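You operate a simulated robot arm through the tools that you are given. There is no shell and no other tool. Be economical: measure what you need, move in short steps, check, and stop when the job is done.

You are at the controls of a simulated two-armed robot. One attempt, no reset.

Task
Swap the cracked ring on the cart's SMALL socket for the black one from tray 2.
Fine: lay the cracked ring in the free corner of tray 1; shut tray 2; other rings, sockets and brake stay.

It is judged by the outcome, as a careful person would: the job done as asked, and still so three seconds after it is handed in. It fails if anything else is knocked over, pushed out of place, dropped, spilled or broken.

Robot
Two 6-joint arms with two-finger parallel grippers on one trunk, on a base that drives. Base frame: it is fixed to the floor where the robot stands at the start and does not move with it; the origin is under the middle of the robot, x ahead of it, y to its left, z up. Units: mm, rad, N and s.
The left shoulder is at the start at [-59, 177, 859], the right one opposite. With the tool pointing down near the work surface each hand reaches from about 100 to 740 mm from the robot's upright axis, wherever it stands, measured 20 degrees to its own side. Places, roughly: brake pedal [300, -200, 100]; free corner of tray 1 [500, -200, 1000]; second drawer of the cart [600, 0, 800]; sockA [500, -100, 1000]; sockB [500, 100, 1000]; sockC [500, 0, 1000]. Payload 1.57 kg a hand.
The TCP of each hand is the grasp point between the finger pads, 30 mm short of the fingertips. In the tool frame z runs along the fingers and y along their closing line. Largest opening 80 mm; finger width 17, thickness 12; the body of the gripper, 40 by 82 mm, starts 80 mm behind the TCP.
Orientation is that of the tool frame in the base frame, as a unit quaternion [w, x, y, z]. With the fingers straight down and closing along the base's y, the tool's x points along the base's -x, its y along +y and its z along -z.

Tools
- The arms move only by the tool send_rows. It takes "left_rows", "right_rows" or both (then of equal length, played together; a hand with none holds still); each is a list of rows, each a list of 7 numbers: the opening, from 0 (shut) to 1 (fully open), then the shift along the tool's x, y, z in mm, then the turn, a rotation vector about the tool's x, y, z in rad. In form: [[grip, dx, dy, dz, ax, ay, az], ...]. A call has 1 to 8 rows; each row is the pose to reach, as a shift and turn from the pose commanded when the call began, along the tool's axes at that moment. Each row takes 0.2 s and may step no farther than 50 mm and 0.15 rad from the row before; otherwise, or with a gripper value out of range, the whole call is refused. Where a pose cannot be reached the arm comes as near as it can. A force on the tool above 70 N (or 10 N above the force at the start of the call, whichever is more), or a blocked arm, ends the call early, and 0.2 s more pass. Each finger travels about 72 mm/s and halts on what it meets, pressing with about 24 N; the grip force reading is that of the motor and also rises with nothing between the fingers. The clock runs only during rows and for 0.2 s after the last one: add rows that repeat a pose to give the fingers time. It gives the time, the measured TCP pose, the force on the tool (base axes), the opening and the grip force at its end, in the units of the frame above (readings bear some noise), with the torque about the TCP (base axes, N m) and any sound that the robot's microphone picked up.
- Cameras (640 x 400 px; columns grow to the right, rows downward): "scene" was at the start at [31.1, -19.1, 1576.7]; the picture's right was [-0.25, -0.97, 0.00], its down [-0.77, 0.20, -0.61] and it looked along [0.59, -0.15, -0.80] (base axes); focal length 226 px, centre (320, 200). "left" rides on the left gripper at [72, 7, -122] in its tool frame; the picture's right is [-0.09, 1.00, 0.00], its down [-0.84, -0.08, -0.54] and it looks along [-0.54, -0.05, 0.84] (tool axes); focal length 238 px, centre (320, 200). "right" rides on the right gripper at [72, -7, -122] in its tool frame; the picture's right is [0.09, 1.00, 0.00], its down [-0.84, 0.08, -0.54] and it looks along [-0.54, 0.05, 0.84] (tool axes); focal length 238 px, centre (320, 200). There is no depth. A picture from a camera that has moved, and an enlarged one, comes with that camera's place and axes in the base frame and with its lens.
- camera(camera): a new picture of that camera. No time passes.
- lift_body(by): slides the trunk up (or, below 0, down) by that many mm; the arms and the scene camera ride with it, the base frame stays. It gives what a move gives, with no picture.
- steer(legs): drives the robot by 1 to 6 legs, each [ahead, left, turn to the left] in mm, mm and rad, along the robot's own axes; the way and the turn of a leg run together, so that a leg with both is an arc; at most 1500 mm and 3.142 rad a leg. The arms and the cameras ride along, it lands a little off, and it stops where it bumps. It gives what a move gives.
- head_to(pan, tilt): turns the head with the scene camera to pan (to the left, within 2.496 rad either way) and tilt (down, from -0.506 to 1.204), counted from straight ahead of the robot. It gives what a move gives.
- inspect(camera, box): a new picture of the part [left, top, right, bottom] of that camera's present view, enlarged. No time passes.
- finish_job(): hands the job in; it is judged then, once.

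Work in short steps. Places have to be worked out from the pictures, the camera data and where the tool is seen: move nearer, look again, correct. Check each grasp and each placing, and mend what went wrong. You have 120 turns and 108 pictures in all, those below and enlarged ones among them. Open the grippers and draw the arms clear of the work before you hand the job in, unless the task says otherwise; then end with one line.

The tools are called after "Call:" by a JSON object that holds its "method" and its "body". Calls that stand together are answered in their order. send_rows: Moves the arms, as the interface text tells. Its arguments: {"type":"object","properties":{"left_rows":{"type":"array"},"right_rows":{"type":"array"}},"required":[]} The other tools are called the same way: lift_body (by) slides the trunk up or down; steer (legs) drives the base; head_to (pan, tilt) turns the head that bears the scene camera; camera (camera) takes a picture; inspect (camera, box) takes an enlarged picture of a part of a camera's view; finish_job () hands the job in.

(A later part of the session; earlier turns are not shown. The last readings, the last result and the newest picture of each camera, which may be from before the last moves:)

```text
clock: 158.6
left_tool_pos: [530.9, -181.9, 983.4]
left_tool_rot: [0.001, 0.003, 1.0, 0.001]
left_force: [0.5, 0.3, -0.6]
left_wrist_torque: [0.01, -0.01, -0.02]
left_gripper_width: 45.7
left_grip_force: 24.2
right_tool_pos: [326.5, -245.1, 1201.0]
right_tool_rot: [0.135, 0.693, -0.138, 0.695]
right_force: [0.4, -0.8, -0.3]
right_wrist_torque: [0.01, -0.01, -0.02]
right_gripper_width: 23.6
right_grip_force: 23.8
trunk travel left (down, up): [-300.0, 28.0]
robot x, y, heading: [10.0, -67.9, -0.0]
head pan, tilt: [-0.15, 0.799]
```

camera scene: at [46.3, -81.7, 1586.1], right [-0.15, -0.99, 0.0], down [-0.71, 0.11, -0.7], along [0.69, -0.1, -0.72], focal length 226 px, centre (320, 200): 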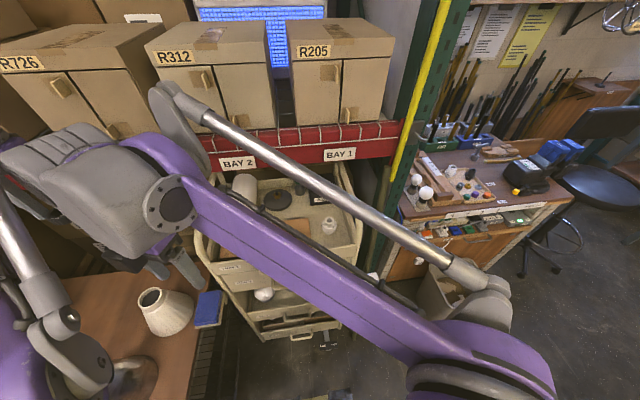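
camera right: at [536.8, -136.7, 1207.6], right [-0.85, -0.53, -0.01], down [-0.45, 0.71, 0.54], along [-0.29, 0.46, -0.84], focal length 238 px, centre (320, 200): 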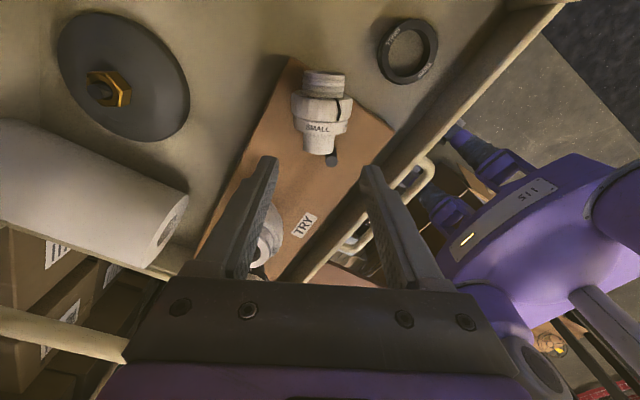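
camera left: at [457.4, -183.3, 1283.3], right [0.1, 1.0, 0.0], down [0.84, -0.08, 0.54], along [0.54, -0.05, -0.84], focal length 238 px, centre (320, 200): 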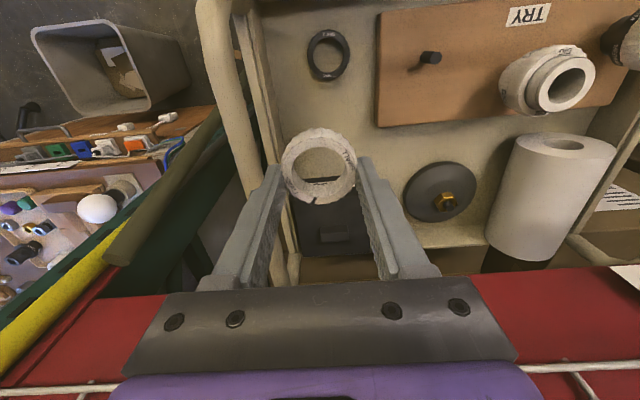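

Call:
{"method": "send_rows", "body": {"left_rows": [[0.4, 0, 0, 1, 0, 0, 0], [0.4, 0, 0, 2, 0, 0, 0]]}}

Call:
{"method": "send_rows", "body": {"left_rows": [[0.4, 0, 0, 1, 0, 0, 0], [0.4, 0, 0, 2, 0, 0, 0]]}}

Call:
{"method": "send_rows", "body": {"left_rows": [[0.4, 0, 0, 0.8, 0, 0, 0], [0.4, 0, 0, 1.5, 0, 0, 0]]}}

```text
clock: 159.2
left_tool_pos: [528.7, -182.2, 981.1]
left_tool_rot: [0.0, 0.002, 1.0, 0.0]
left_force: [0.8, -0.8, 0.3]
left_wrist_torque: [0.03, 0.0, 0.02]
left_gripper_width: 45.6
left_grip_force: 24.1
right_tool_pos: [326.5, -245.1, 1200.9]
right_tool_rot: [0.135, 0.692, -0.139, 0.695]
right_force: [0.1, 0.5, -1.7]
right_wrist_torque: [-0.01, 0.01, -0.04]
right_gripper_width: 23.7
right_grip_force: 24.2
trunk travel left (down, up): [-300.0, 28.0]
robot x, y, heading: [3.6, -68.0, 0.0]
head pan, tilt: [-0.15, 0.799]
```

```text
clock: 159.8
left_tool_pos: [530.1, -181.8, 981.2]
left_tool_rot: [0.002, 0.003, 1.0, 0.0]
left_force: [4.9, -0.2, 15.7]
left_wrist_torque: [-0.38, -0.03, 0.04]
left_gripper_width: 45.2
left_grip_force: 23.6
right_tool_pos: [325.8, -245.8, 1201.1]
right_tool_rot: [0.135, 0.692, -0.138, 0.695]
right_force: [-0.4, 0.4, -0.7]
right_wrist_torque: [-0.02, 0.03, 0.01]
right_gripper_width: 23.8
right_grip_force: 23.9
trunk travel left (down, up): [-300.0, 28.0]
robot x, y, heading: [9.8, -66.8, -0.001]
head pan, tilt: [-0.15, 0.799]
```

```text
clock: 160.3
left_tool_pos: [529.0, -181.9, 979.4]
left_tool_rot: [0.003, 0.003, 1.0, 0.0]
left_force: [14.7, -5.1, 47.8]
left_wrist_torque: [-0.38, -0.06, 0.23]
left_gripper_width: 45.4
left_grip_force: 24.4
right_tool_pos: [325.5, -244.9, 1201.2]
right_tool_rot: [0.135, 0.692, -0.138, 0.695]
right_force: [0.1, -0.2, -0.9]
right_wrist_torque: [0.01, 0.04, 0.01]
right_gripper_width: 23.6
right_grip_force: 24.6
trunk travel left (down, up): [-300.0, 28.0]
robot x, y, heading: [5.5, -68.6, -0.002]
head pan, tilt: [-0.15, 0.799]
```

Contact (~48 N) at TCP z 980: the ring is on the floor. I'll release it and rise.

Call:
{"method": "send_rows", "body": {"left_rows": [[0.4, 0, 0, -2.5, 0, 0, 0], [0.55, 0, 0, -2.5, 0, 0, 0], [0.72, 0, 0, -2.5, 0, 0, 0], [0.75, 0, 0, -2.5, 0, 0, 0], [0.75, 0, 0, -30, 0, 0, 0], [0.85, 0, 0, -70, 0, 0, 0], [0.85, 0, 0, -110, 0, 0, 0]]}}

Call:
{"method": "send_rows", "body": {"left_rows": [[0.85, 33, 4, 0, 0, 0, 0], [0.85, 66, 7.5, 0, 0, 0, 0], [0.85, 66, 7.5, 0, 0, 0, 0]]}}

Call:
{"method": "camera", "body": {"camera": "left"}}

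```text
clock: 161.9
left_tool_pos: [530.1, -184.2, 1088.8]
left_tool_rot: [0.001, 0.004, 1.0, 0.0]
left_force: [0.1, -0.4, -0.4]
left_wrist_torque: [-0.03, 0.02, 0.02]
left_gripper_width: 67.9
left_grip_force: 0.0
right_tool_pos: [326.6, -245.8, 1201.1]
right_tool_rot: [0.136, 0.693, -0.138, 0.694]
right_force: [0.6, -0.4, -1.7]
right_wrist_torque: [-0.01, 0.02, -0.01]
right_gripper_width: 23.5
right_grip_force: 24.2
trunk travel left (down, up): [-300.0, 28.0]
robot x, y, heading: [8.3, -70.3, -0.002]
head pan, tilt: [-0.15, 0.799]
```

```text
clock: 162.8
left_tool_pos: [465.3, -176.0, 1085.8]
left_tool_rot: [0.002, 0.003, 1.0, 0.001]
left_force: [1.0, -0.5, 0.1]
left_wrist_torque: [0.01, 0.03, 0.02]
left_gripper_width: 67.9
left_grip_force: 0.0
right_tool_pos: [328.0, -245.6, 1200.6]
right_tool_rot: [0.134, 0.693, -0.138, 0.695]
right_force: [-0.2, 0.2, -0.1]
right_wrist_torque: [-0.02, 0.01, 0.03]
right_gripper_width: 23.8
right_grip_force: 23.8
trunk travel left (down, up): [-300.0, 28.0]
robot x, y, heading: [9.0, -67.6, -0.0]
head pan, tilt: [-0.15, 0.799]
```

```text
6 pictures are left
camera left: at [392.6, -169.7, 1209.0], right [0.1, 1.0, 0.0], down [0.84, -0.08, 0.54], along [0.54, -0.05, -0.84], focal length 238 px, centre (320, 200)
```

left: 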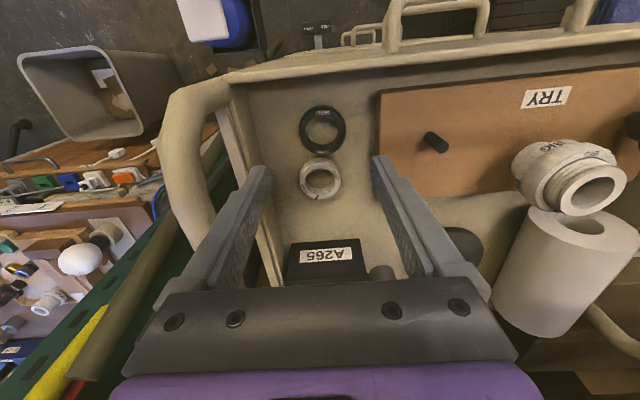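

Both rings lie flat on the tray floor. I'll take the black ring again at about [462, -173], TCP z≈987.

Call:
{"method": "send_rows", "body": {"left_rows": [[0.85, 3, 2.5, 35, 0, 0, 0], [0.85, 3, 2.5, 70, 0, 0, 0], [0.85, 3, 2.5, 90, 0, 0, 0], [0.85, 3, 2.5, 98, 0, 0, 0], [0.6, 3, 2.5, 98, 0, 0, 0], [0.4, 3, 2.5, 98, 0, 0, 0], [0.4, 3, 2.5, 98, 0, 0, 0]]}}

Call:
{"method": "send_rows", "body": {"left_rows": [[0.4, 0, 0, -20, 0, 0, 0], [0.4, 0, 0, -60, 0, 0, 0], [0.4, 0, 0, -105, 0, 0, 0], [0.4, 0, 0, -150, 0, 0, 0], [0.4, 0, 0, -195, 0, 0, 0], [0.4, 0, 0, -240, 0, 0, 0], [0.4, 0, 0, -285, 0, 0, 0], [0.4, 0, 0, -310, 0, 0, 0]]}}

```text
clock: 164.3
left_tool_pos: [460.5, -170.7, 989.8]
left_tool_rot: [0.001, 0.003, 1.0, 0.002]
left_force: [-0.6, 0.3, 0.4]
left_wrist_torque: [-0.02, 0.0, 0.02]
left_gripper_width: 48.3
left_grip_force: 24.0
right_tool_pos: [326.1, -245.8, 1200.7]
right_tool_rot: [0.135, 0.693, -0.139, 0.695]
right_force: [-0.4, 0.6, -0.9]
right_wrist_torque: [-0.05, -0.01, 0.0]
right_gripper_width: 23.5
right_grip_force: 23.9
trunk travel left (down, up): [-300.0, 28.0]
robot x, y, heading: [5.1, -64.4, -0.002]
head pan, tilt: [-0.15, 0.799]
```

```text
clock: 166.2
left_tool_pos: [438.0, -160.8, 1277.8]
left_tool_rot: [0.002, 0.003, 1.0, 0.001]
left_force: [-0.3, -0.8, -0.4]
left_wrist_torque: [-0.01, 0.0, -0.02]
left_gripper_width: 48.4
left_grip_force: 23.6
left hand out of reach, approached as far as the arm can: row 7, 8
right_tool_pos: [325.4, -244.7, 1201.9]
right_tool_rot: [0.136, 0.692, -0.138, 0.695]
right_force: [-0.3, 0.1, -1.2]
right_wrist_torque: [0.01, 0.06, 0.03]
right_gripper_width: 23.6
right_grip_force: 24.3
trunk travel left (down, up): [-300.0, 28.0]
robot x, y, heading: [9.8, -68.5, 0.004]
head pan, tilt: [-0.15, 0.799]
```

Black ring held (48.4 mm). I'll centre the left hand over the mating spot with a counter-clockwise pre-twist, and bring the right hand's socket body back underneath it.

Call:
{"method": "send_rows", "body": {"left_rows": [[0.4, -2, 8, 0, 0, 0, -0.15], [0.4, -3, 16, 0, 0, 0, -0.3], [0.4, -5, 24, 0, 0, 0, -0.45], [0.4, -6, 32, 0, 0, 0, -0.6], [0.4, -8, 40, 0, 0, 0, -0.75], [0.4, -9, 48, 0, 0, 0, -0.9], [0.4, -10, 55, 0, 0, 0, -1.05], [0.4, -11, 61, 0, 0, 0, -1.2]]}}

Call:
{"method": "send_rows", "body": {"left_rows": [[0.4, 0, 0, 0, 0, 0, -0.1], [0.4, 0, 0, 0, 0, 0, -0.2], [0.4, 0, 0, 0, 0, 0, -0.3], [0.4, 0, 0, 0, 0, 0, -0.4], [0.4, 0, 0, 0, 0, 0, -0.5], [0.4, 0, 0, 0, 0, 0, -0.6], [0.4, 0, 0, 0, 0, 0, -0.7], [0.4, 0, 0, 0, 0, 0, -0.8]], "right_rows": [[0.15, -20, -10, 3, 0, 0, 0], [0.15, -40, -32, 8, 0, 0, 0], [0.15, -60, -57, 14, 0, 0, 0], [0.15, -60, -82, 20, 0, 0, 0], [0.15, -60, -107, 26, 0, 0, 0], [0.15, -60, -132, 32, 0, 0, 0], [0.15, -60, -157, 38, 0, 0, 0], [0.15, -60, -180, 44.6, 0, 0, 0]]}}

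Call:
{"method": "camera", "body": {"camera": "left"}}

```text
clock: 167.9
left_tool_pos: [451.0, -99.0, 1276.2]
left_tool_rot: [0.001, -0.563, 0.827, 0.0]
left_force: [-0.4, -0.4, 0.1]
left_wrist_torque: [-0.03, -0.01, -0.01]
left_gripper_width: 48.1
left_grip_force: 23.5
right_tool_pos: [326.0, -245.7, 1201.5]
right_tool_rot: [0.135, 0.693, -0.138, 0.695]
right_force: [-0.5, 0.6, -0.7]
right_wrist_torque: [0.0, 0.04, 0.03]
right_gripper_width: 23.5
right_grip_force: 23.9
trunk travel left (down, up): [-300.0, 28.0]
robot x, y, heading: [8.2, -68.8, -0.005]
head pan, tilt: [-0.15, 0.799]
```

```text
clock: 169.8
left_tool_pos: [452.3, -98.6, 1276.7]
left_tool_rot: [-0.001, 0.841, -0.541, 0.001]
left_force: [0.4, 0.5, 0.0]
left_wrist_torque: [0.0, 0.02, 0.02]
left_gripper_width: 48.0
left_grip_force: 23.8
right_tool_pos: [436.0, -96.5, 1140.1]
right_tool_rot: [0.136, 0.693, -0.138, 0.695]
right_force: [-0.9, -0.3, -1.0]
right_wrist_torque: [0.03, 0.0, 0.01]
right_gripper_width: 23.7
right_grip_force: 23.8
trunk travel left (down, up): [-300.0, 28.0]
robot x, y, heading: [5.7, -67.2, 0.006]
head pan, tilt: [-0.15, 0.799]
```

```text
5 pictures are left
camera left: at [475.3, -168.7, 1397.8], right [-0.95, -0.33, 0.0], down [-0.28, 0.79, 0.54], along [-0.18, 0.51, -0.84], focal length 238 px, centre (320, 200)
```

left: 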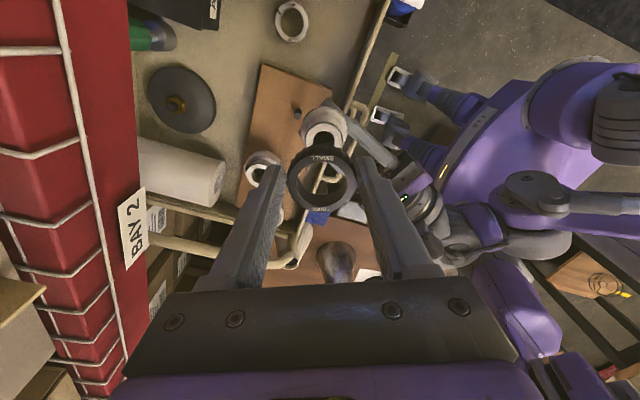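

The neck is right below the ring. Using the earlier mating pose as reference, I'll shift about 3 mm and lower the black ring to the neck.

Call:
{"method": "send_rows", "body": {"left_rows": [[0.4, -0.3, 3.1, 10, 0, 0, 0], [0.4, -0.3, 3.1, 22, 0, 0, 0], [0.4, -0.3, 3.1, 32, 0, 0, 0], [0.4, -0.3, 3.1, 36, 0, 0, 0], [0.4, -0.3, 3.1, 40, 0, 0, 0]]}}

```text
clock: 170.9
left_tool_pos: [450.5, -100.5, 1235.1]
left_tool_rot: [0.0, 0.84, -0.543, 0.001]
left_force: [0.0, -0.4, 0.1]
left_wrist_torque: [-0.02, 0.02, 0.04]
left_gripper_width: 47.6
left_grip_force: 24.1
right_tool_pos: [435.6, -96.4, 1140.7]
right_tool_rot: [0.135, 0.693, -0.138, 0.695]
right_force: [0.3, -0.4, -1.0]
right_wrist_torque: [-0.01, 0.03, 0.0]
right_gripper_width: 23.6
right_grip_force: 23.7
trunk travel left (down, up): [-300.0, 28.0]
robot x, y, heading: [6.9, -68.1, 0.002]
head pan, tilt: [-0.15, 0.799]
```

Call:
{"method": "send_rows", "body": {"left_rows": [[0.4, 0, 0, 3, 0, 0, 0], [0.4, 0, 0, 6, 0, 0, 0], [0.4, 0, 0, 8, 0, 0, 0]]}}

Call:
{"method": "inspect", "body": {"camera": "left", "box": [260, 110, 390, 230]}}

```text
clock: 171.8
left_tool_pos: [448.8, -101.6, 1227.5]
left_tool_rot: [-0.001, 0.84, -0.543, 0.001]
left_force: [3.8, -3.1, 19.3]
left_wrist_torque: [-0.16, -0.1, 0.04]
left_gripper_width: 47.6
left_grip_force: 23.4
right_tool_pos: [436.3, -96.0, 1139.9]
right_tool_rot: [0.136, 0.693, -0.14, 0.694]
right_force: [-3.6, 2.2, -19.5]
right_wrist_torque: [0.05, 0.1, -0.05]
right_gripper_width: 23.7
right_grip_force: 24.4
trunk travel left (down, up): [-300.0, 28.0]
robot x, y, heading: [7.2, -67.9, 0.003]
head pan, tilt: [-0.15, 0.799]
```

```text
3.33 times, centred on (325, 170) of left
camera zoom: at [471.5, -169.9, 1350.0], right [-0.95, -0.32, 0.0], down [-0.27, 0.79, 0.54], along [-0.17, 0.51, -0.84], focal length 794 px, centre (303, 300)
```

zoom: 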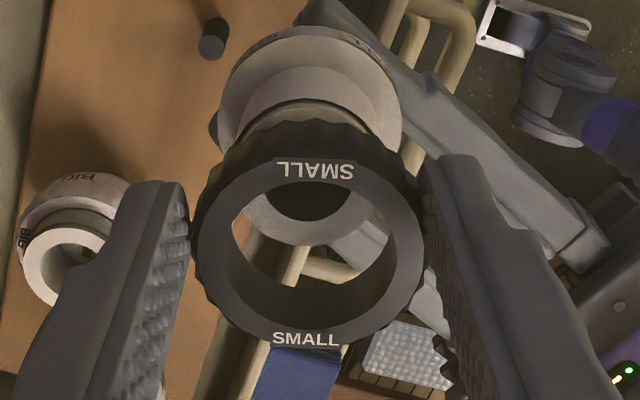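

The ring touches the neck's edge: it sits about 5 mm off along tool x within my grip. I'll raise 6 mm, shift +5.2/+1.7 mm, and lower again.

Call:
{"method": "send_rows", "body": {"left_rows": [[0.4, 0, 0, -6, 0, 0, 0], [0.4, 5.2, 1.7, -6, 0, 0, 0], [0.4, 5.2, 1.7, -3, 0, 0, 0], [0.4, 5.2, 1.7, 0, 0, 0, 0], [0.4, 5.2, 1.7, 3, 0, 0, 0], [0.4, 5.2, 1.7, 3, 0, 0, 0]]}}

```text
clock: 173.2
left_tool_pos: [448.6, -105.2, 1224.1]
left_tool_rot: [-0.002, 0.84, -0.542, 0.001]
left_force: [4.4, -1.6, 19.4]
left_wrist_torque: [-0.08, -0.21, 0.04]
left_gripper_width: 46.8
left_grip_force: 24.3
right_tool_pos: [436.0, -97.6, 1140.8]
right_tool_rot: [0.134, 0.693, -0.138, 0.695]
right_force: [-4.3, 0.7, -18.1]
right_wrist_torque: [0.2, 0.08, -0.07]
right_gripper_width: 23.5
right_grip_force: 24.1
trunk travel left (down, up): [-300.0, 28.0]
robot x, y, heading: [7.7, -67.8, -0.002]
head pan, tilt: [-0.15, 0.799]
```

Call:
{"method": "inspect", "body": {"camera": "left", "box": [260, 110, 390, 230]}}

```text
3.33 times, centred on (325, 170) of left
camera zoom: at [471.9, -175.3, 1347.0], right [-0.95, -0.33, 0.0], down [-0.27, 0.79, 0.54], along [-0.17, 0.51, -0.84], focal length 794 px, centre (303, 300)
```

zoom: 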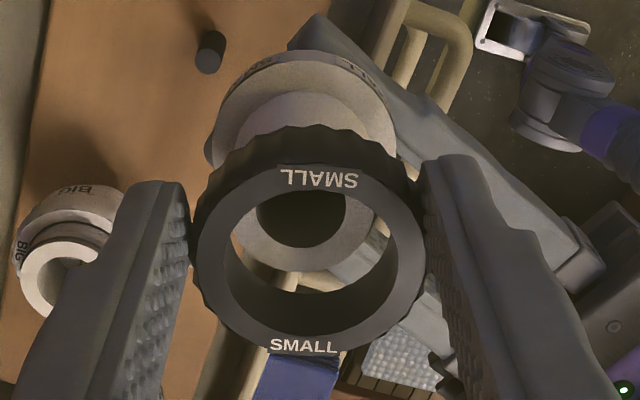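

Now the neck is about 2 mm off toward tool -y and 1 mm toward -x. Correcting and lowering again.

Call:
{"method": "send_rows", "body": {"left_rows": [[0.4, 0, 0, -4, 0, 0, 0], [0.4, -1, -1.8, -4, 0, 0, 0], [0.4, -1, -1.8, -1, 0, 0, 0], [0.4, -1, -1.8, 2, 0, 0, 0], [0.4, -1, -1.8, 4, 0, 0, 0], [0.4, -1, -1.8, 4, 0, 0, 0]]}}

```text
clock: 174.6
left_tool_pos: [450.9, -103.8, 1219.4]
left_tool_rot: [0.0, 0.839, -0.543, 0.0]
left_force: [2.5, -2.7, 19.4]
left_wrist_torque: [-0.16, 0.12, 0.03]
left_gripper_width: 46.8
left_grip_force: 24.1
right_tool_pos: [436.6, -97.1, 1141.1]
right_tool_rot: [0.135, 0.693, -0.138, 0.695]
right_force: [-0.9, 2.7, -19.7]
right_wrist_torque: [0.12, 0.06, 0.0]
right_gripper_width: 24.0
right_grip_force: 24.9
trunk travel left (down, up): [-300.0, 28.0]
robot x, y, heading: [9.6, -71.8, 0.004]
head pan, tilt: [-0.15, 0.799]
```

The force saturates at ~19 N, so the ring is sliding in my fingers on the neck's rim. I'll lighten the contact and do a small circular search, watching for the force to drop.

Call:
{"method": "send_rows", "body": {"left_rows": [[0.4, 0, 0, -0.7, 0, 0, 0], [0.4, 1.3, 0, -0.7, 0, 0, 0]]}}

Call:
{"method": "send_rows", "body": {"left_rows": [[0.4, -0.65, 1.1, 0, 0, 0, 0]]}}

Call:
{"method": "send_rows", "body": {"left_rows": [[0.4, -1.3, 0, 0, 0, 0, 0]]}}

Call:
{"method": "send_rows", "body": {"left_rows": [[0.4, -0.65, -1.1, 0, 0, 0, 0]]}}

Call:
{"method": "send_rows", "body": {"left_rows": [[0.4, 0.65, -1.1, 0, 0, 0, 0]]}}

Call:
{"method": "send_rows", "body": {"left_rows": [[0.4, 1.3, 0, 0, 0, 0, 0]]}}

```text
clock: 175.2
left_tool_pos: [452.7, -104.3, 1221.3]
left_tool_rot: [-0.001, 0.84, -0.542, 0.0]
left_force: [-1.8, 5.3, 11.5]
left_wrist_torque: [0.11, 0.1, -0.05]
left_gripper_width: 46.5
left_grip_force: 23.8
right_tool_pos: [436.9, -98.8, 1140.6]
right_tool_rot: [0.136, 0.692, -0.139, 0.695]
right_force: [2.7, -6.2, -11.5]
right_wrist_torque: [0.44, 0.23, -0.05]
right_gripper_width: 23.5
right_grip_force: 24.0
trunk travel left (down, up): [-300.0, 28.0]
robot x, y, heading: [6.9, -69.0, 0.003]
head pan, tilt: [-0.15, 0.799]
```

```text
clock: 175.6
left_tool_pos: [451.0, -104.7, 1220.7]
left_tool_rot: [-0.001, 0.84, -0.543, 0.001]
left_force: [6.1, 3.6, 11.6]
left_wrist_torque: [0.13, -0.22, 0.03]
left_gripper_width: 46.3
left_grip_force: 24.0
right_tool_pos: [436.5, -97.6, 1140.4]
right_tool_rot: [0.136, 0.692, -0.139, 0.695]
right_force: [-6.6, -3.9, -11.3]
right_wrist_torque: [0.3, -0.12, -0.19]
right_gripper_width: 23.5
right_grip_force: 23.9
trunk travel left (down, up): [-300.0, 28.0]
robot x, y, heading: [8.4, -67.4, -0.001]
head pan, tilt: [-0.15, 0.799]
```

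```text
clock: 175.9
left_tool_pos: [449.4, -103.4, 1220.7]
left_tool_rot: [-0.001, 0.84, -0.543, 0.001]
left_force: [7.3, -1.4, 11.5]
left_wrist_torque: [0.03, -0.32, 0.0]
left_gripper_width: 46.6
left_grip_force: 23.6
right_tool_pos: [435.9, -95.1, 1140.7]
right_tool_rot: [0.135, 0.693, -0.138, 0.695]
right_force: [-7.5, 1.4, -11.0]
right_wrist_torque: [-0.03, -0.13, 0.01]
right_gripper_width: 23.6
right_grip_force: 23.9
trunk travel left (down, up): [-300.0, 28.0]
robot x, y, heading: [7.8, -70.6, 0.002]
head pan, tilt: [-0.15, 0.799]
```

```text
clock: 176.3
left_tool_pos: [449.3, -103.3, 1221.5]
left_tool_rot: [0.0, 0.84, -0.543, 0.0]
left_force: [1.5, -3.2, 6.9]
left_wrist_torque: [-0.12, -0.07, -0.02]
left_gripper_width: 46.4
left_grip_force: 23.8
right_tool_pos: [437.1, -96.1, 1140.3]
right_tool_rot: [0.135, 0.692, -0.138, 0.695]
right_force: [-0.6, 4.0, -7.2]
right_wrist_torque: [-0.19, 0.15, 0.06]
right_gripper_width: 23.7
right_grip_force: 24.1
trunk travel left (down, up): [-300.0, 28.0]
robot x, y, heading: [4.6, -66.4, 0.0]
head pan, tilt: [-0.15, 0.799]
```

```text
clock: 176.8
left_tool_pos: [450.8, -102.8, 1221.0]
left_tool_rot: [-0.001, 0.84, -0.543, 0.0]
left_force: [-3.0, -1.1, 5.4]
left_wrist_torque: [-0.08, 0.14, 0.02]
left_gripper_width: 46.4
left_grip_force: 23.4
right_tool_pos: [436.6, -96.4, 1141.9]
right_tool_rot: [0.135, 0.693, -0.138, 0.695]
right_force: [2.1, 1.5, -6.2]
right_wrist_torque: [-0.05, 0.12, 0.06]
right_gripper_width: 23.6
right_grip_force: 23.9
trunk travel left (down, up): [-300.0, 28.0]
robot x, y, heading: [3.4, -65.5, 0.003]
head pan, tilt: [-0.15, 0.799]
```

```text
clock: 177.2
left_tool_pos: [452.0, -104.5, 1220.9]
left_tool_rot: [-0.001, 0.84, -0.542, -0.001]
left_force: [-5.8, 2.6, 4.8]
left_wrist_torque: [0.04, 0.16, -0.06]
left_gripper_width: 46.1
left_grip_force: 23.5
right_tool_pos: [436.8, -98.2, 1141.3]
right_tool_rot: [0.136, 0.693, -0.139, 0.694]
right_force: [5.9, -2.7, -5.5]
right_wrist_torque: [0.25, 0.3, 0.1]
right_gripper_width: 23.6
right_grip_force: 23.7
trunk travel left (down, up): [-300.0, 28.0]
robot x, y, heading: [6.8, -72.3, 0.003]
head pan, tilt: [-0.15, 0.799]
```

The lateral forces act like a centring spring around a point, so the ring is captured on the neck and resting on its thread. I'll re-centre and turn clockwise with slight down-feed, compensating the ring's ~4 mm offset in my grip.

Call:
{"method": "send_rows", "body": {"left_rows": [[0.4, -0.8, 1.54, 0.3, 0, 0, 0.15], [0.4, -0.94, 2.17, 0.6, 0, 0, 0.3], [0.4, -1.18, 2.77, 0.9, 0, 0, 0.45], [0.4, -1.5, 3.33, 1.2, 0, 0, 0.6], [0.4, -1.9, 3.83, 1.4, 0, 0, 0.75], [0.4, -2.38, 4.27, 1.6, 0, 0, 0.9], [0.4, -2.91, 4.63, 1.8, 0, 0, 1.05], [0.4, -3.49, 4.91, 2, 0, 0, 1.2]]}}

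Call:
{"method": "send_rows", "body": {"left_rows": [[0.4, -0.05, 0.64, 0.15, 0, 0, 0.15], [0.4, -0.19, 1.27, 0.3, 0, 0, 0.3], [0.4, -0.43, 1.87, 0.45, 0, 0, 0.45], [0.4, -0.75, 2.43, 0.6, 0, 0, 0.6], [0.4, -1.15, 2.93, 0.75, 0, 0, 0.75], [0.4, -1.63, 3.37, 0.9, 0, 0, 0.9], [0.4, -2.16, 3.73, 1.05, 0, 0, 1.05], [0.4, -2.74, 4.01, 1.2, 0, 0, 1.2]]}}

```text
clock: 178.9
left_tool_pos: [446.5, -104.2, 1219.4]
left_tool_rot: [0.001, -0.385, 0.923, 0.0]
left_force: [1.7, -5.8, 17.2]
left_wrist_torque: [-0.18, -0.01, 0.01]
left_gripper_width: 46.2
left_grip_force: 23.9
right_tool_pos: [436.6, -96.3, 1139.4]
right_tool_rot: [0.135, 0.693, -0.138, 0.695]
right_force: [-0.8, 4.8, -18.1]
right_wrist_torque: [-0.13, 0.09, 0.0]
right_gripper_width: 23.8
right_grip_force: 24.1
trunk travel left (down, up): [-300.0, 28.0]
robot x, y, heading: [7.1, -65.3, -0.0]
head pan, tilt: [-0.15, 0.799]
```

```text
clock: 180.8
left_tool_pos: [445.5, -97.5, 1217.7]
left_tool_rot: [0.002, 0.203, 0.979, 0.001]
left_force: [-1.3, -2.4, 17.4]
left_wrist_torque: [-0.11, 0.12, -0.01]
left_gripper_width: 46.0
left_grip_force: 23.6
right_tool_pos: [436.1, -96.3, 1139.9]
right_tool_rot: [0.135, 0.693, -0.137, 0.695]
right_force: [1.8, 1.9, -17.5]
right_wrist_torque: [-0.01, 0.2, 0.0]
right_gripper_width: 23.6
right_grip_force: 24.3
trunk travel left (down, up): [-300.0, 28.0]
robot x, y, heading: [8.2, -66.4, -0.002]
head pan, tilt: [-0.15, 0.799]
```

Call:
{"method": "inspect", "body": {"camera": "left", "box": [260, 110, 390, 230]}}

```text
3.33 times, centred on (325, 170) of left
camera zoom: at [381.3, -65.0, 1339.4], right [0.48, 0.88, 0.0], down [0.74, -0.4, 0.54], along [0.48, -0.26, -0.84], focal length 794 px, centre (303, 300)
```

zoom: 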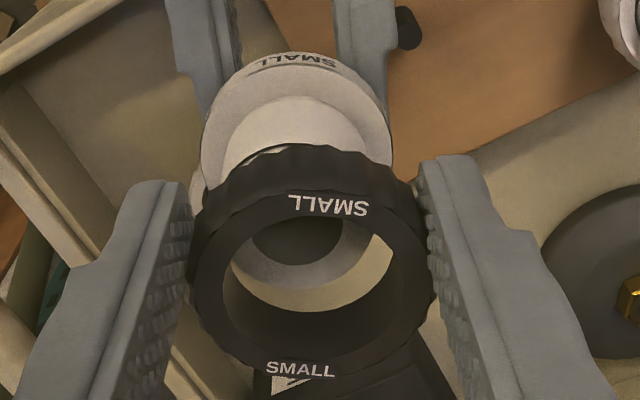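

The neck still appears about 2 mm toward tool -y of the ring's centre. I'll raise 3 mm, shift, and lower again.

Call:
{"method": "send_rows", "body": {"left_rows": [[0.4, 0, 0, -4, 0, 0, 0], [0.4, 0.7, -2.3, -4, 0, 0, 0], [0.4, 0.7, -2.3, -2, 0, 0, 0], [0.4, 0.7, -2.3, 0, 0, 0, 0]]}}

Call:
{"method": "send_rows", "body": {"left_rows": [[0.4, 0, 0, 1, 0, 0, 0], [0.4, 0, 0, 2, 0, 0, 0]]}}

Call:
{"method": "send_rows", "body": {"left_rows": [[0.4, 0, 0, 1, 0, 0, 0.1], [0.4, 0, 0, 2, 0, 0, 0.2]]}}

```text
clock: 181.8
left_tool_pos: [442.4, -100.9, 1217.3]
left_tool_rot: [0.001, 0.201, 0.979, 0.0]
left_force: [-0.4, -0.2, 2.3]
left_wrist_torque: [0.02, 0.02, 0.0]
left_gripper_width: 46.6
left_grip_force: 23.8
right_tool_pos: [436.4, -96.0, 1140.0]
right_tool_rot: [0.135, 0.693, -0.138, 0.695]
right_force: [-0.4, 0.1, -2.2]
right_wrist_torque: [-0.02, 0.07, -0.04]
right_gripper_width: 23.6
right_grip_force: 23.5
trunk travel left (down, up): [-300.0, 28.0]
robot x, y, heading: [8.1, -68.7, 0.0]
head pan, tilt: [-0.15, 0.799]
```

```text
clock: 182.3
left_tool_pos: [442.0, -100.0, 1215.5]
left_tool_rot: [0.001, 0.202, 0.979, 0.0]
left_force: [0.3, -3.3, 17.5]
left_wrist_torque: [-0.1, 0.09, 0.04]
left_gripper_width: 46.2
left_grip_force: 23.9
right_tool_pos: [435.5, -96.4, 1139.8]
right_tool_rot: [0.135, 0.694, -0.138, 0.694]
right_force: [-1.0, 1.4, -19.4]
right_wrist_torque: [-0.07, 0.06, -0.06]
right_gripper_width: 23.5
right_grip_force: 23.9
trunk travel left (down, up): [-300.0, 28.0]
robot x, y, heading: [8.0, -67.2, 0.001]
head pan, tilt: [-0.15, 0.799]
```

```text
clock: 182.9
left_tool_pos: [442.6, -100.1, 1214.6]
left_tool_rot: [0.0, 0.299, 0.954, 0.001]
left_force: [-2.8, 1.1, 19.4]
left_wrist_torque: [-0.01, 0.11, 0.06]
left_gripper_width: 46.1
left_grip_force: 24.4
right_tool_pos: [436.5, -97.1, 1140.7]
right_tool_rot: [0.134, 0.693, -0.138, 0.695]
right_force: [1.8, -0.6, -20.1]
right_wrist_torque: [0.12, 0.27, -0.05]
right_gripper_width: 23.4
right_grip_force: 24.5
trunk travel left (down, up): [-300.0, 28.0]
robot x, y, heading: [10.4, -69.3, 0.001]
head pan, tilt: [-0.15, 0.799]
```

I can't tell slip from real descent by force alone. I'll spend one picture on a side view of the joint.

Call:
{"method": "inspect", "body": {"camera": "scene", "box": [275, 160, 345, 220]}}

```text
6.67 times, centred on (310, 190) of scene
camera zoom: at [46.2, -80.9, 1586.1], right [-0.15, -0.99, 0.0], down [-0.71, 0.11, -0.7], along [0.69, -0.1, -0.72], focal length 1508 px, centre (387, 267)
```

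zoom: 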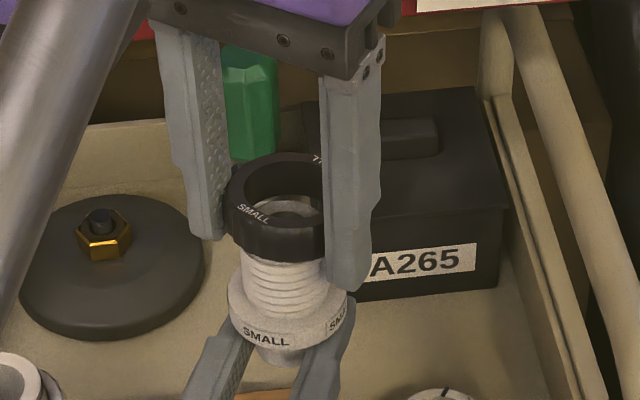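

Now it's clear: the ring sits coaxially on the top ~7 mm of the neck, with the threaded neck below it, and my fingers have merely slid down past it. I'll open, rise, centre over the neck, and press the ring's top face evenly with partly closed fingertips.

Call:
{"method": "send_rows", "body": {"left_rows": [[0.6, 0, 0, 0, 0, 0, 0], [0.8, 0, 0, 0, 0, 0, 0], [0.85, 0, 0, 0, 0, 0, 0], [0.85, 0, 0, -30, 0, 0, 0], [0.85, 0, 0, -62, 0, 0, 0], [0.6, -5.2, 1.2, -62, 0, 0, 0], [0.46, -5.2, 1.2, -62, 0, 0, 0], [0.46, -5.2, 1.2, -62, 0, 0, 0]]}}

Call:
{"method": "send_rows", "body": {"left_rows": [[0.46, 0, 0, 15, 0, 0, 0], [0.46, 0, 0, 30, 0, 0, 0], [0.46, 0, 0, 36, 0, 0, 0]]}}

Call:
{"method": "send_rows", "body": {"left_rows": [[0.46, 0, 0, 2, 0, 0, 0], [0.46, 0, 0, 4, 0, 0, 0]]}}

Call:
{"method": "send_rows", "body": {"left_rows": [[0.46, 0, 0, 2, 0, 0, 0], [0.46, 0, 0, 4, 0, 0, 0]]}}

```text
clock: 184.8
left_tool_pos: [447.9, -103.8, 1275.6]
left_tool_rot: [0.0, 0.298, 0.955, 0.001]
left_force: [-0.5, -0.6, 0.5]
left_wrist_torque: [0.02, 0.0, -0.02]
left_gripper_width: 36.9
left_grip_force: 0.1
right_tool_pos: [435.2, -95.8, 1140.3]
right_tool_rot: [0.136, 0.693, -0.138, 0.695]
right_force: [1.0, -0.6, -0.8]
right_wrist_torque: [0.0, 0.01, 0.0]
right_gripper_width: 23.6
right_grip_force: 23.8
trunk travel left (down, up): [-300.0, 28.0]
robot x, y, heading: [8.6, -64.8, 0.002]
head pan, tilt: [-0.15, 0.799]
```

```text
clock: 185.6
left_tool_pos: [448.7, -102.8, 1239.4]
left_tool_rot: [0.0, 0.299, 0.954, 0.001]
left_force: [0.3, 0.1, -0.1]
left_wrist_torque: [0.01, 0.01, 0.04]
left_gripper_width: 37.1
left_grip_force: 0.0
right_tool_pos: [435.6, -96.3, 1139.6]
right_tool_rot: [0.135, 0.693, -0.138, 0.695]
right_force: [0.2, 0.0, 0.6]
right_wrist_torque: [-0.04, 0.03, 0.02]
right_gripper_width: 23.5
right_grip_force: 24.1
trunk travel left (down, up): [-300.0, 28.0]
robot x, y, heading: [6.8, -68.0, 0.003]
head pan, tilt: [-0.15, 0.799]
```

```text
clock: 186.2
left_tool_pos: [447.5, -102.0, 1236.5]
left_tool_rot: [0.0, 0.298, 0.954, 0.002]
left_force: [0.3, 0.6, 0.6]
left_wrist_torque: [0.01, -0.05, 0.01]
left_gripper_width: 36.4
left_grip_force: 0.1
right_tool_pos: [436.1, -95.1, 1141.3]
right_tool_rot: [0.135, 0.693, -0.138, 0.695]
right_force: [0.4, -0.2, -1.8]
right_wrist_torque: [0.02, 0.02, 0.01]
right_gripper_width: 23.6
right_grip_force: 24.0
trunk travel left (down, up): [-300.0, 28.0]
robot x, y, heading: [8.5, -67.0, 0.001]
head pan, tilt: [-0.15, 0.799]
```

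```text
clock: 186.8
left_tool_pos: [447.8, -103.2, 1232.9]
left_tool_rot: [0.001, 0.298, 0.955, 0.001]
left_force: [-1.2, -1.3, 5.2]
left_wrist_torque: [-0.1, 0.09, 0.0]
left_gripper_width: 38.6
left_grip_force: 8.0
right_tool_pos: [436.3, -97.1, 1139.4]
right_tool_rot: [0.136, 0.693, -0.138, 0.694]
right_force: [1.7, 1.9, -5.1]
right_wrist_torque: [-0.02, 0.15, 0.02]
right_gripper_width: 23.7
right_grip_force: 24.3
trunk travel left (down, up): [-300.0, 28.0]
robot x, y, heading: [5.5, -68.5, 0.005]
head pan, tilt: [-0.15, 0.799]
```

Contact with the ring's top at TCP z≈1232. I'll close a touch (so the fingers don't spread) and press on in small steps.

Call:
{"method": "send_rows", "body": {"left_rows": [[0.44, 0, 0, -2, 0, 0, 0], [0.43, 0, 0, -2, 0, 0, 0], [0.43, 0, 0, 1, 0, 0, 0], [0.43, 0, 0, 3, 0, 0, 0]]}}

Call:
{"method": "send_rows", "body": {"left_rows": [[0.43, 0, 0, 2, 0, 0, 0], [0.43, 0, 0, 4, 0, 0, 0]]}}

Call:
{"method": "send_rows", "body": {"left_rows": [[0.43, 0, 0, 2, 0, 0, 0], [0.43, 0, 0, 4, 0, 0, 0]]}}

```text
clock: 187.8
left_tool_pos: [448.3, -103.0, 1230.0]
left_tool_rot: [0.001, 0.298, 0.955, 0.0]
left_force: [-5.2, -6.1, 16.8]
left_wrist_torque: [-0.44, 0.37, -0.02]
left_gripper_width: 42.1
left_grip_force: 5.7
right_tool_pos: [437.1, -96.2, 1140.5]
right_tool_rot: [0.134, 0.693, -0.138, 0.695]
right_force: [5.8, 6.5, -16.4]
right_wrist_torque: [0.04, 0.35, 0.09]
right_gripper_width: 23.7
right_grip_force: 24.1
trunk travel left (down, up): [-300.0, 28.0]
robot x, y, heading: [4.5, -70.7, 0.007]
head pan, tilt: [-0.15, 0.799]
```

```text
clock: 188.3
left_tool_pos: [447.0, -103.2, 1226.4]
left_tool_rot: [0.001, 0.299, 0.954, 0.001]
left_force: [-3.8, -10.5, 33.5]
left_wrist_torque: [-0.44, 0.36, 0.1]
left_gripper_width: 40.5
left_grip_force: 24.2
right_tool_pos: [435.9, -96.9, 1139.1]
right_tool_rot: [0.134, 0.694, -0.139, 0.693]
right_force: [3.8, 9.6, -33.6]
right_wrist_torque: [-0.23, 0.4, 0.07]
right_gripper_width: 23.8
right_grip_force: 24.1
trunk travel left (down, up): [-300.0, 28.0]
robot x, y, heading: [5.2, -65.2, 0.0]
head pan, tilt: [-0.15, 0.799]
```

```text
clock: 188.9
left_tool_pos: [447.9, -102.5, 1221.5]
left_tool_rot: [0.001, 0.298, 0.955, 0.0]
left_force: [-2.3, -12.6, 60.2]
left_wrist_torque: [-0.72, 0.57, 0.01]
left_gripper_width: 40.2
left_grip_force: 24.0
right_tool_pos: [435.7, -97.6, 1136.8]
right_tool_rot: [0.132, 0.697, -0.141, 0.691]
right_force: [3.0, 12.6, -60.8]
right_wrist_torque: [0.07, 0.39, 0.15]
right_gripper_width: 23.8
right_grip_force: 24.0
trunk travel left (down, up): [-300.0, 28.0]
robot x, y, heading: [10.8, -68.4, 0.001]
head pan, tilt: [-0.15, 0.799]
```

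The ring won't slide (60 N), so it really is threaded and must be screwed. It did advance ~7 mm during my clockwise turn. I'll back off, rewind the left wrist above the ring, and re-grip it centred on the neck.

Call:
{"method": "send_rows", "body": {"left_rows": [[0.43, 0, 0, -8, 0, 0, 0], [0.6, 0, 0, -25, 0, 0, 0], [0.85, 0, 0, -42, 0, 0, 0], [0.85, 0, 0, -42, 0, 0, 0]]}}

Call:
{"method": "send_rows", "body": {"left_rows": [[0.85, 0, 0, 0, 0, 0, -0.15], [0.85, 0, 0, 0, 0, 0, -0.3], [0.85, 0, 0, 0, 0, 0, -0.45], [0.85, 0, 0, 0, 0, 0, -0.6], [0.85, 0, 0, 0, 0, 0, -0.75], [0.85, 0, 0, 0, 0, 0, -0.9], [0.85, 0, 0, 0, 0, 0, -1.05], [0.85, 0, 0, 0, 0, 0, -1.2]]}}

Call:
{"method": "send_rows", "body": {"left_rows": [[0.85, 0, 0, 0, 0, 0, -0.15], [0.85, 0, 0, 0, 0, 0, -0.3], [0.85, 0, 0, 0, 0, 0, -0.45], [0.85, 0, 0, 0, 0, 0, -0.6], [0.85, 0, 0, 0, 0, 0, -0.75], [0.85, 0, 0, 0, 0, 0, -0.9], [0.85, 0, 0, 0, 0, 0, -1.05], [0.85, 0, 0, 0, 0, 0, -1.2]]}}

Call:
{"method": "send_rows", "body": {"left_rows": [[0.85, 0, 0, 15, 0, 0, -0.1], [0.85, 0, 0, 30, 0, 0, -0.2], [0.85, 0, 0, 47, 0, 0, -0.2], [0.6, 0, 0, 47, 0, 0, -0.2], [0.4, 0, 0, 47, 0, 0, -0.2], [0.4, 0, 0, 47, 0, 0, -0.2]]}}

```text
clock: 189.9
left_tool_pos: [447.5, -101.5, 1262.0]
left_tool_rot: [0.001, 0.298, 0.955, 0.001]
left_force: [-1.2, 0.4, 0.4]
left_wrist_torque: [0.0, 0.01, 0.0]
left_gripper_width: 68.4
left_grip_force: 0.2
right_tool_pos: [436.1, -95.8, 1140.4]
right_tool_rot: [0.136, 0.693, -0.138, 0.695]
right_force: [-1.1, -0.1, -0.3]
right_wrist_torque: [0.01, 0.04, 0.03]
right_gripper_width: 23.5
right_grip_force: 24.0
trunk travel left (down, up): [-300.0, 28.0]
robot x, y, heading: [8.0, -70.0, 0.007]
head pan, tilt: [-0.15, 0.799]
```

```text
clock: 191.8
left_tool_pos: [448.3, -103.4, 1262.9]
left_tool_rot: [0.001, -0.294, 0.956, 0.0]
left_force: [0.3, 0.1, 0.6]
left_wrist_torque: [0.02, -0.04, -0.01]
left_gripper_width: 67.8
left_grip_force: 0.1
right_tool_pos: [437.0, -96.6, 1141.1]
right_tool_rot: [0.134, 0.693, -0.138, 0.695]
right_force: [0.1, -0.2, -0.4]
right_wrist_torque: [-0.01, -0.03, -0.04]
right_gripper_width: 23.8
right_grip_force: 24.6
trunk travel left (down, up): [-300.0, 28.0]
robot x, y, heading: [8.0, -66.4, 0.003]
head pan, tilt: [-0.15, 0.799]
```

```text
clock: 193.6
left_tool_pos: [449.8, -102.2, 1262.5]
left_tool_rot: [-0.002, 0.782, -0.623, 0.0]
left_force: [1.0, -0.2, 0.4]
left_wrist_torque: [0.03, 0.01, 0.0]
left_gripper_width: 67.6
left_grip_force: 0.1
right_tool_pos: [435.7, -96.2, 1139.9]
right_tool_rot: [0.135, 0.692, -0.139, 0.695]
right_force: [-0.6, -0.5, -1.0]
right_wrist_torque: [0.02, 0.0, -0.03]
right_gripper_width: 23.4
right_grip_force: 24.4
trunk travel left (down, up): [-300.0, 28.0]
robot x, y, heading: [7.4, -67.6, 0.004]
head pan, tilt: [-0.15, 0.799]
```

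```text
clock: 194.9
left_tool_pos: [447.9, -102.0, 1217.3]
left_tool_rot: [-0.001, 0.84, -0.543, 0.001]
left_force: [11.5, 3.7, 4.9]
left_wrist_torque: [0.08, -0.42, 0.07]
left_gripper_width: 48.1
left_grip_force: 24.2
right_tool_pos: [435.9, -96.8, 1140.5]
right_tool_rot: [0.136, 0.693, -0.139, 0.694]
right_force: [-12.2, -4.0, -6.4]
right_wrist_torque: [0.27, -0.39, -0.15]
right_gripper_width: 23.6
right_grip_force: 23.8
trunk travel left (down, up): [-300.0, 28.0]
robot x, y, heading: [6.2, -69.8, 0.004]
head pan, tilt: [-0.15, 0.799]
```

Ring re-gripped at its true diameter (48.1 mm). I'll relieve the side force and turn clockwise 3.6 rad with down-feed, reading the axial force after each sweep.

Call:
{"method": "send_rows", "body": {"left_rows": [[0.4, 0.2, -1.5, 0.2, 0, 0, 0.15], [0.4, 0.2, -1.5, 0.4, 0, 0, 0.3], [0.4, 0.2, -1.5, 0.6, 0, 0, 0.45], [0.4, 0.2, -1.5, 0.8, 0, 0, 0.6], [0.4, 0.2, -1.5, 1.0, 0, 0, 0.75], [0.4, 0.2, -1.5, 1.2, 0, 0, 0.9], [0.4, 0.2, -1.5, 1.4, 0, 0, 1.05], [0.4, 0.2, -1.5, 1.6, 0, 0, 1.2]]}}

Call:
{"method": "send_rows", "body": {"left_rows": [[0.4, 0, 0, 0.2, 0, 0, 0.15], [0.4, 0, 0, 0.4, 0, 0, 0.3], [0.4, 0, 0, 0.6, 0, 0, 0.45], [0.4, 0, 0, 0.8, 0, 0, 0.6], [0.4, 0, 0, 1.0, 0, 0, 0.75], [0.4, 0, 0, 1.2, 0, 0, 0.9], [0.4, 0, 0, 1.4, 0, 0, 1.05], [0.4, 0, 0, 1.6, 0, 0, 1.2]]}}

Call:
{"method": "send_rows", "body": {"left_rows": [[0.4, 0, 0, 0.2, 0, 0, 0.15], [0.4, 0, 0, 0.4, 0, 0, 0.3], [0.4, 0, 0, 0.6, 0, 0, 0.45], [0.4, 0, 0, 0.8, 0, 0, 0.6], [0.4, 0, 0, 1.0, 0, 0, 0.75], [0.4, 0, 0, 1.2, 0, 0, 0.9], [0.4, 0, 0, 1.4, 0, 0, 1.05], [0.4, 0, 0, 1.6, 0, 0, 1.2]]}}

```text
clock: 196.8
left_tool_pos: [449.4, -101.5, 1215.3]
left_tool_rot: [0.001, -0.385, 0.923, 0.0]
left_force: [-1.4, -6.7, 12.6]
left_wrist_torque: [-0.19, 0.21, 0.17]
left_gripper_width: 47.3
left_grip_force: 24.2
right_tool_pos: [436.2, -96.3, 1140.9]
right_tool_rot: [0.136, 0.692, -0.138, 0.695]
right_force: [1.8, 7.2, -12.9]
right_wrist_torque: [-0.24, 0.04, -0.05]
right_gripper_width: 23.6
right_grip_force: 24.0
trunk travel left (down, up): [-300.0, 28.0]
robot x, y, heading: [9.0, -69.9, 0.006]
head pan, tilt: [-0.15, 0.799]
```

```text
clock: 198.6
left_tool_pos: [449.4, -102.7, 1211.9]
left_tool_rot: [-0.001, 0.203, 0.979, -0.001]
left_force: [-2.5, -20.8, 14.8]
left_wrist_torque: [-0.65, 0.19, 0.06]
left_gripper_width: 47.3
left_grip_force: 24.1
right_tool_pos: [436.7, -96.4, 1139.6]
right_tool_rot: [0.134, 0.693, -0.137, 0.695]
right_force: [1.9, 20.5, -16.1]
right_wrist_torque: [-0.75, 0.23, 0.22]
right_gripper_width: 24.7
right_grip_force: 23.9
trunk travel left (down, up): [-300.0, 28.0]
robot x, y, heading: [5.0, -69.8, 0.001]
head pan, tilt: [-0.15, 0.799]
```

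```text
clock: 200.3
left_tool_pos: [450.8, -102.4, 1212.1]
left_tool_rot: [0.0, 0.72, 0.694, 0.001]
left_force: [-12.3, -9.5, 13.8]
left_wrist_torque: [-0.09, 0.42, 0.23]
left_gripper_width: 39.7
left_grip_force: 24.1
right_tool_pos: [436.3, -97.1, 1140.4]
right_tool_rot: [0.136, 0.693, -0.138, 0.694]
right_force: [12.4, 10.3, -13.8]
right_wrist_torque: [-0.59, 0.68, -0.01]
right_gripper_width: 27.9
right_grip_force: 23.8
trunk travel left (down, up): [-300.0, 28.0]
robot x, y, heading: [5.5, -68.1, -0.0]
head pan, tilt: [-0.15, 0.799]
```

Both grip widths changed (left 39.7, right 27.9), so something shifted. I'll use the last picture for the scene view before acting.

Call:
{"method": "inspect", "body": {"camera": "scene", "box": [270, 155, 350, 225]}}

```text
5.71 times, centred on (310, 190) of scene
camera zoom: at [46.2, -80.9, 1586.1], right [-0.15, -0.99, 0.0], down [-0.71, 0.11, -0.7], along [0.69, -0.1, -0.72], focal length 1293 px, centre (377, 257)
```

zoom: 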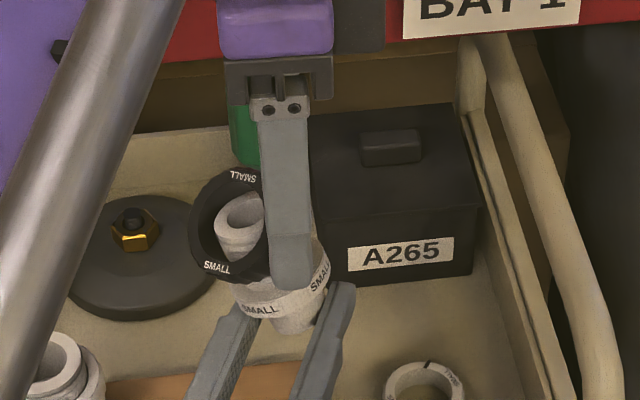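

The body has tilted in the right grip and the ring sits askew on the neck. No pictures remain, so I must go by widths and forces. I'll relax the left hand slowly so the right pads can square the body up, then check the right width.

Call:
{"method": "send_rows", "body": {"left_rows": [[0.45, 0, 0, 0, 0, 0, 0], [0.52, 0, 0, 0, 0, 0, 0], [0.6, 0, 0, 0, 0, 0, 0], [0.7, 0, 0, 0, 0, 0, 0], [0.75, 0, 0, 0, 0, 0, 0]]}}

```text
clock: 201.6
left_tool_pos: [450.9, -102.1, 1211.2]
left_tool_rot: [0.0, 0.719, 0.695, 0.001]
left_force: [-0.8, -0.4, 0.5]
left_wrist_torque: [0.0, -0.01, -0.01]
left_gripper_width: 60.0
left_grip_force: 0.0
right_tool_pos: [436.1, -96.3, 1140.5]
right_tool_rot: [0.135, 0.693, -0.137, 0.695]
right_force: [-0.2, -0.1, -0.8]
right_wrist_torque: [0.01, -0.01, 0.02]
right_gripper_width: 24.9
right_grip_force: 24.0
trunk travel left (down, up): [-300.0, 28.0]
robot x, y, heading: [11.5, -65.5, 0.002]
head pan, tilt: [-0.15, 0.799]
```

The right width is back to 24.9, nearly square. I'll probe by closing the left: ~48 mm means the ring sits level around the neck.

Call:
{"method": "send_rows", "body": {"left_rows": [[0.6, 0, 0, 0, 0, 0, 0], [0.5, 0, 0, 0, 0, 0, 0], [0.4, 0, 0, 0, 0, 0, 0], [0.4, 0, 0, 0, 0, 0, 0]]}}

```text
clock: 202.6
left_tool_pos: [451.1, -101.6, 1211.3]
left_tool_rot: [0.0, 0.72, 0.694, 0.001]
left_force: [-2.4, -2.3, 0.5]
left_wrist_torque: [0.0, 0.07, 0.08]
left_gripper_width: 48.2
left_grip_force: 23.9
right_tool_pos: [436.6, -96.7, 1139.3]
right_tool_rot: [0.135, 0.693, -0.138, 0.695]
right_force: [3.3, 0.6, -0.5]
right_wrist_torque: [-0.02, 0.19, -0.04]
right_gripper_width: 24.6
right_grip_force: 24.1
trunk travel left (down, up): [-300.0, 28.0]
robot x, y, heading: [6.3, -68.6, -0.001]
head pan, tilt: [-0.15, 0.799]
```

Level and centred (48.2 mm, negligible side force). I'll open, rewind the wrist around it, and re-grip for a gentler screw attempt.

Call:
{"method": "send_rows", "body": {"left_rows": [[0.6, 0, 0, 0, 0, 0, 0], [0.75, 0, 0, 0, 0, 0, 0], [0.75, 0, 0, 0, 0, 0, -0.15], [0.75, 0, 0, 0, 0, 0, -0.3], [0.75, 0, 0, 0, 0, 0, -0.45], [0.75, 0, 0, 0, 0, 0, -0.6], [0.75, 0, 0, 0, 0, 0, -0.75], [0.75, 0, 0, 0, 0, 0, -0.9]]}}

Call:
{"method": "send_rows", "body": {"left_rows": [[0.75, 0, 0, 0, 0, 0, -0.15], [0.75, 0, 0, 0, 0, 0, -0.3], [0.75, 0, 0, 0, 0, 0, -0.45], [0.75, 0, 0, 0, 0, 0, -0.6], [0.75, 0, 0, 0, 0, 0, -0.75], [0.75, 0, 0, 0, 0, 0, -0.9], [0.75, 0, 0, 0, 0, 0, -1.05], [0.75, 0, 0, 0, 0, 0, -1.2]]}}

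Call:
{"method": "send_rows", "body": {"left_rows": [[0.75, 0, 0, 0, 0, 0, -0.15], [0.75, 0, 0, 0, 0, 0, -0.3], [0.75, 0, 0, 0, 0, 0, -0.45], [0.75, 0, 0, 0, 0, 0, -0.6], [0.75, 0, 0, 0, 0, 0, -0.75], [0.75, 0, 0, 0, 0, 0, -0.9], [0.75, 0, 0, 0, 0, 0, -1.05], [0.75, 0, 0, 0, 0, 0, -1.2]]}}

Call:
{"method": "send_rows", "body": {"left_rows": [[0.6, 0, 0, 0, 0, 0, 0], [0.5, 0, 0, 0, 0, 0, 0], [0.4, 0, 0, 0, 0, 0, 0], [0.4, 0, 0, 0, 0, 0, 0]]}}

```text
clock: 204.3
left_tool_pos: [449.5, -103.0, 1210.9]
left_tool_rot: [0.001, 0.344, 0.939, 0.001]
left_force: [0.8, 0.7, 0.2]
left_wrist_torque: [0.05, -0.02, 0.02]
left_gripper_width: 60.3
left_grip_force: 0.3
right_tool_pos: [436.0, -96.2, 1139.4]
right_tool_rot: [0.136, 0.693, -0.139, 0.695]
right_force: [0.2, 0.2, -1.9]
right_wrist_torque: [-0.01, 0.0, -0.01]
right_gripper_width: 24.5
right_grip_force: 24.0
trunk travel left (down, up): [-300.0, 28.0]
robot x, y, heading: [8.7, -66.1, -0.0]
head pan, tilt: [-0.15, 0.799]
```

```text
clock: 206.2
left_tool_pos: [448.5, -101.7, 1210.6]
left_tool_rot: [0.001, -0.246, 0.969, 0.0]
left_force: [-0.5, 0.5, -0.2]
left_wrist_torque: [0.01, 0.02, -0.01]
left_gripper_width: 60.1
left_grip_force: 0.0
right_tool_pos: [435.9, -96.6, 1140.0]
right_tool_rot: [0.134, 0.693, -0.137, 0.695]
right_force: [-0.8, 0.8, -0.7]
right_wrist_torque: [0.01, 0.06, 0.03]
right_gripper_width: 24.2
right_grip_force: 23.8
trunk travel left (down, up): [-300.0, 28.0]
robot x, y, heading: [4.9, -68.2, 0.006]
head pan, tilt: [-0.15, 0.799]
```

```text
clock: 207.9
left_tool_pos: [449.8, -102.0, 1210.7]
left_tool_rot: [-0.002, 0.75, -0.661, 0.0]
left_force: [-0.8, -0.2, -0.6]
left_wrist_torque: [0.0, -0.02, 0.0]
left_gripper_width: 60.0
left_grip_force: 0.0
right_tool_pos: [434.9, -96.1, 1140.4]
right_tool_rot: [0.135, 0.692, -0.139, 0.695]
right_force: [0.2, -0.5, -0.8]
right_wrist_torque: [0.0, 0.02, 0.02]
right_gripper_width: 23.6
right_grip_force: 24.1
trunk travel left (down, up): [-300.0, 28.0]
robot x, y, heading: [6.9, -70.1, 0.001]
head pan, tilt: [-0.15, 0.799]
```

```text
clock: 208.9
left_tool_pos: [449.9, -102.5, 1211.1]
left_tool_rot: [-0.002, 0.75, -0.661, 0.0]
left_force: [-7.0, -0.3, -0.1]
left_wrist_torque: [0.13, 0.43, 0.0]
left_gripper_width: 46.3
left_grip_force: 24.1
right_tool_pos: [436.1, -96.1, 1140.0]
right_tool_rot: [0.135, 0.693, -0.138, 0.695]
right_force: [6.4, 1.2, -0.5]
right_wrist_torque: [-0.18, 0.01, 0.0]
right_gripper_width: 23.9
right_grip_force: 23.8
trunk travel left (down, up): [-300.0, 28.0]
robot x, y, heading: [6.1, -67.2, 0.003]
head pan, tilt: [-0.15, 0.799]
```

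The right grip is square again (23.6). Turning clockwise with only slight down-feed this time.

Call:
{"method": "send_rows", "body": {"left_rows": [[0.4, 0, 1, 0.3, 0, 0, 0.15], [0.4, 0, 1, 0.5, 0, 0, 0.3], [0.4, 0, 1, 0.6, 0, 0, 0.45], [0.4, 0, 1, 0.7, 0, 0, 0.6], [0.4, 0, 1, 0.8, 0, 0, 0.75], [0.4, 0, 1, 0.9, 0, 0, 0.9], [0.4, 0, 1, 1, 0, 0, 1.05], [0.4, 0, 1, 1.1, 0, 0, 1.2]]}}

Call:
{"method": "send_rows", "body": {"left_rows": [[0.4, 0, 0, 0.1, 0, 0, 0.15], [0.4, 0, 0, 0.2, 0, 0, 0.3], [0.4, 0, 0, 0.3, 0, 0, 0.45], [0.4, 0, 0, 0.4, 0, 0, 0.6], [0.4, 0, 0, 0.5, 0, 0, 0.75]]}}

```text
clock: 210.8
left_tool_pos: [447.6, -102.2, 1210.2]
left_tool_rot: [0.001, -0.244, 0.97, 0.001]
left_force: [-10.6, 1.4, 1.1]
left_wrist_torque: [0.06, 0.24, 0.12]
left_gripper_width: 45.6
left_grip_force: 24.1
right_tool_pos: [436.7, -97.3, 1141.6]
right_tool_rot: [0.135, 0.693, -0.138, 0.695]
right_force: [11.2, -1.5, -2.4]
right_wrist_torque: [0.09, 0.64, -0.06]
right_gripper_width: 23.8
right_grip_force: 23.8
trunk travel left (down, up): [-300.0, 28.0]
robot x, y, heading: [7.5, -70.9, 0.005]
head pan, tilt: [-0.15, 0.799]
```

```text
clock: 211.9
left_tool_pos: [449.3, -102.0, 1208.9]
left_tool_rot: [0.001, 0.129, 0.992, 0.001]
left_force: [-15.3, 4.9, 3.5]
left_wrist_torque: [0.17, 0.76, 0.04]
left_gripper_width: 45.4
left_grip_force: 24.2
right_tool_pos: [436.2, -96.4, 1141.2]
right_tool_rot: [0.136, 0.692, -0.139, 0.695]
right_force: [17.4, -4.5, -4.3]
right_wrist_torque: [0.18, 0.45, 0.02]
right_gripper_width: 23.8
right_grip_force: 23.6
trunk travel left (down, up): [-300.0, 28.0]
robot x, y, heading: [7.2, -72.1, 0.0]
head pan, tilt: [-0.15, 0.799]
```

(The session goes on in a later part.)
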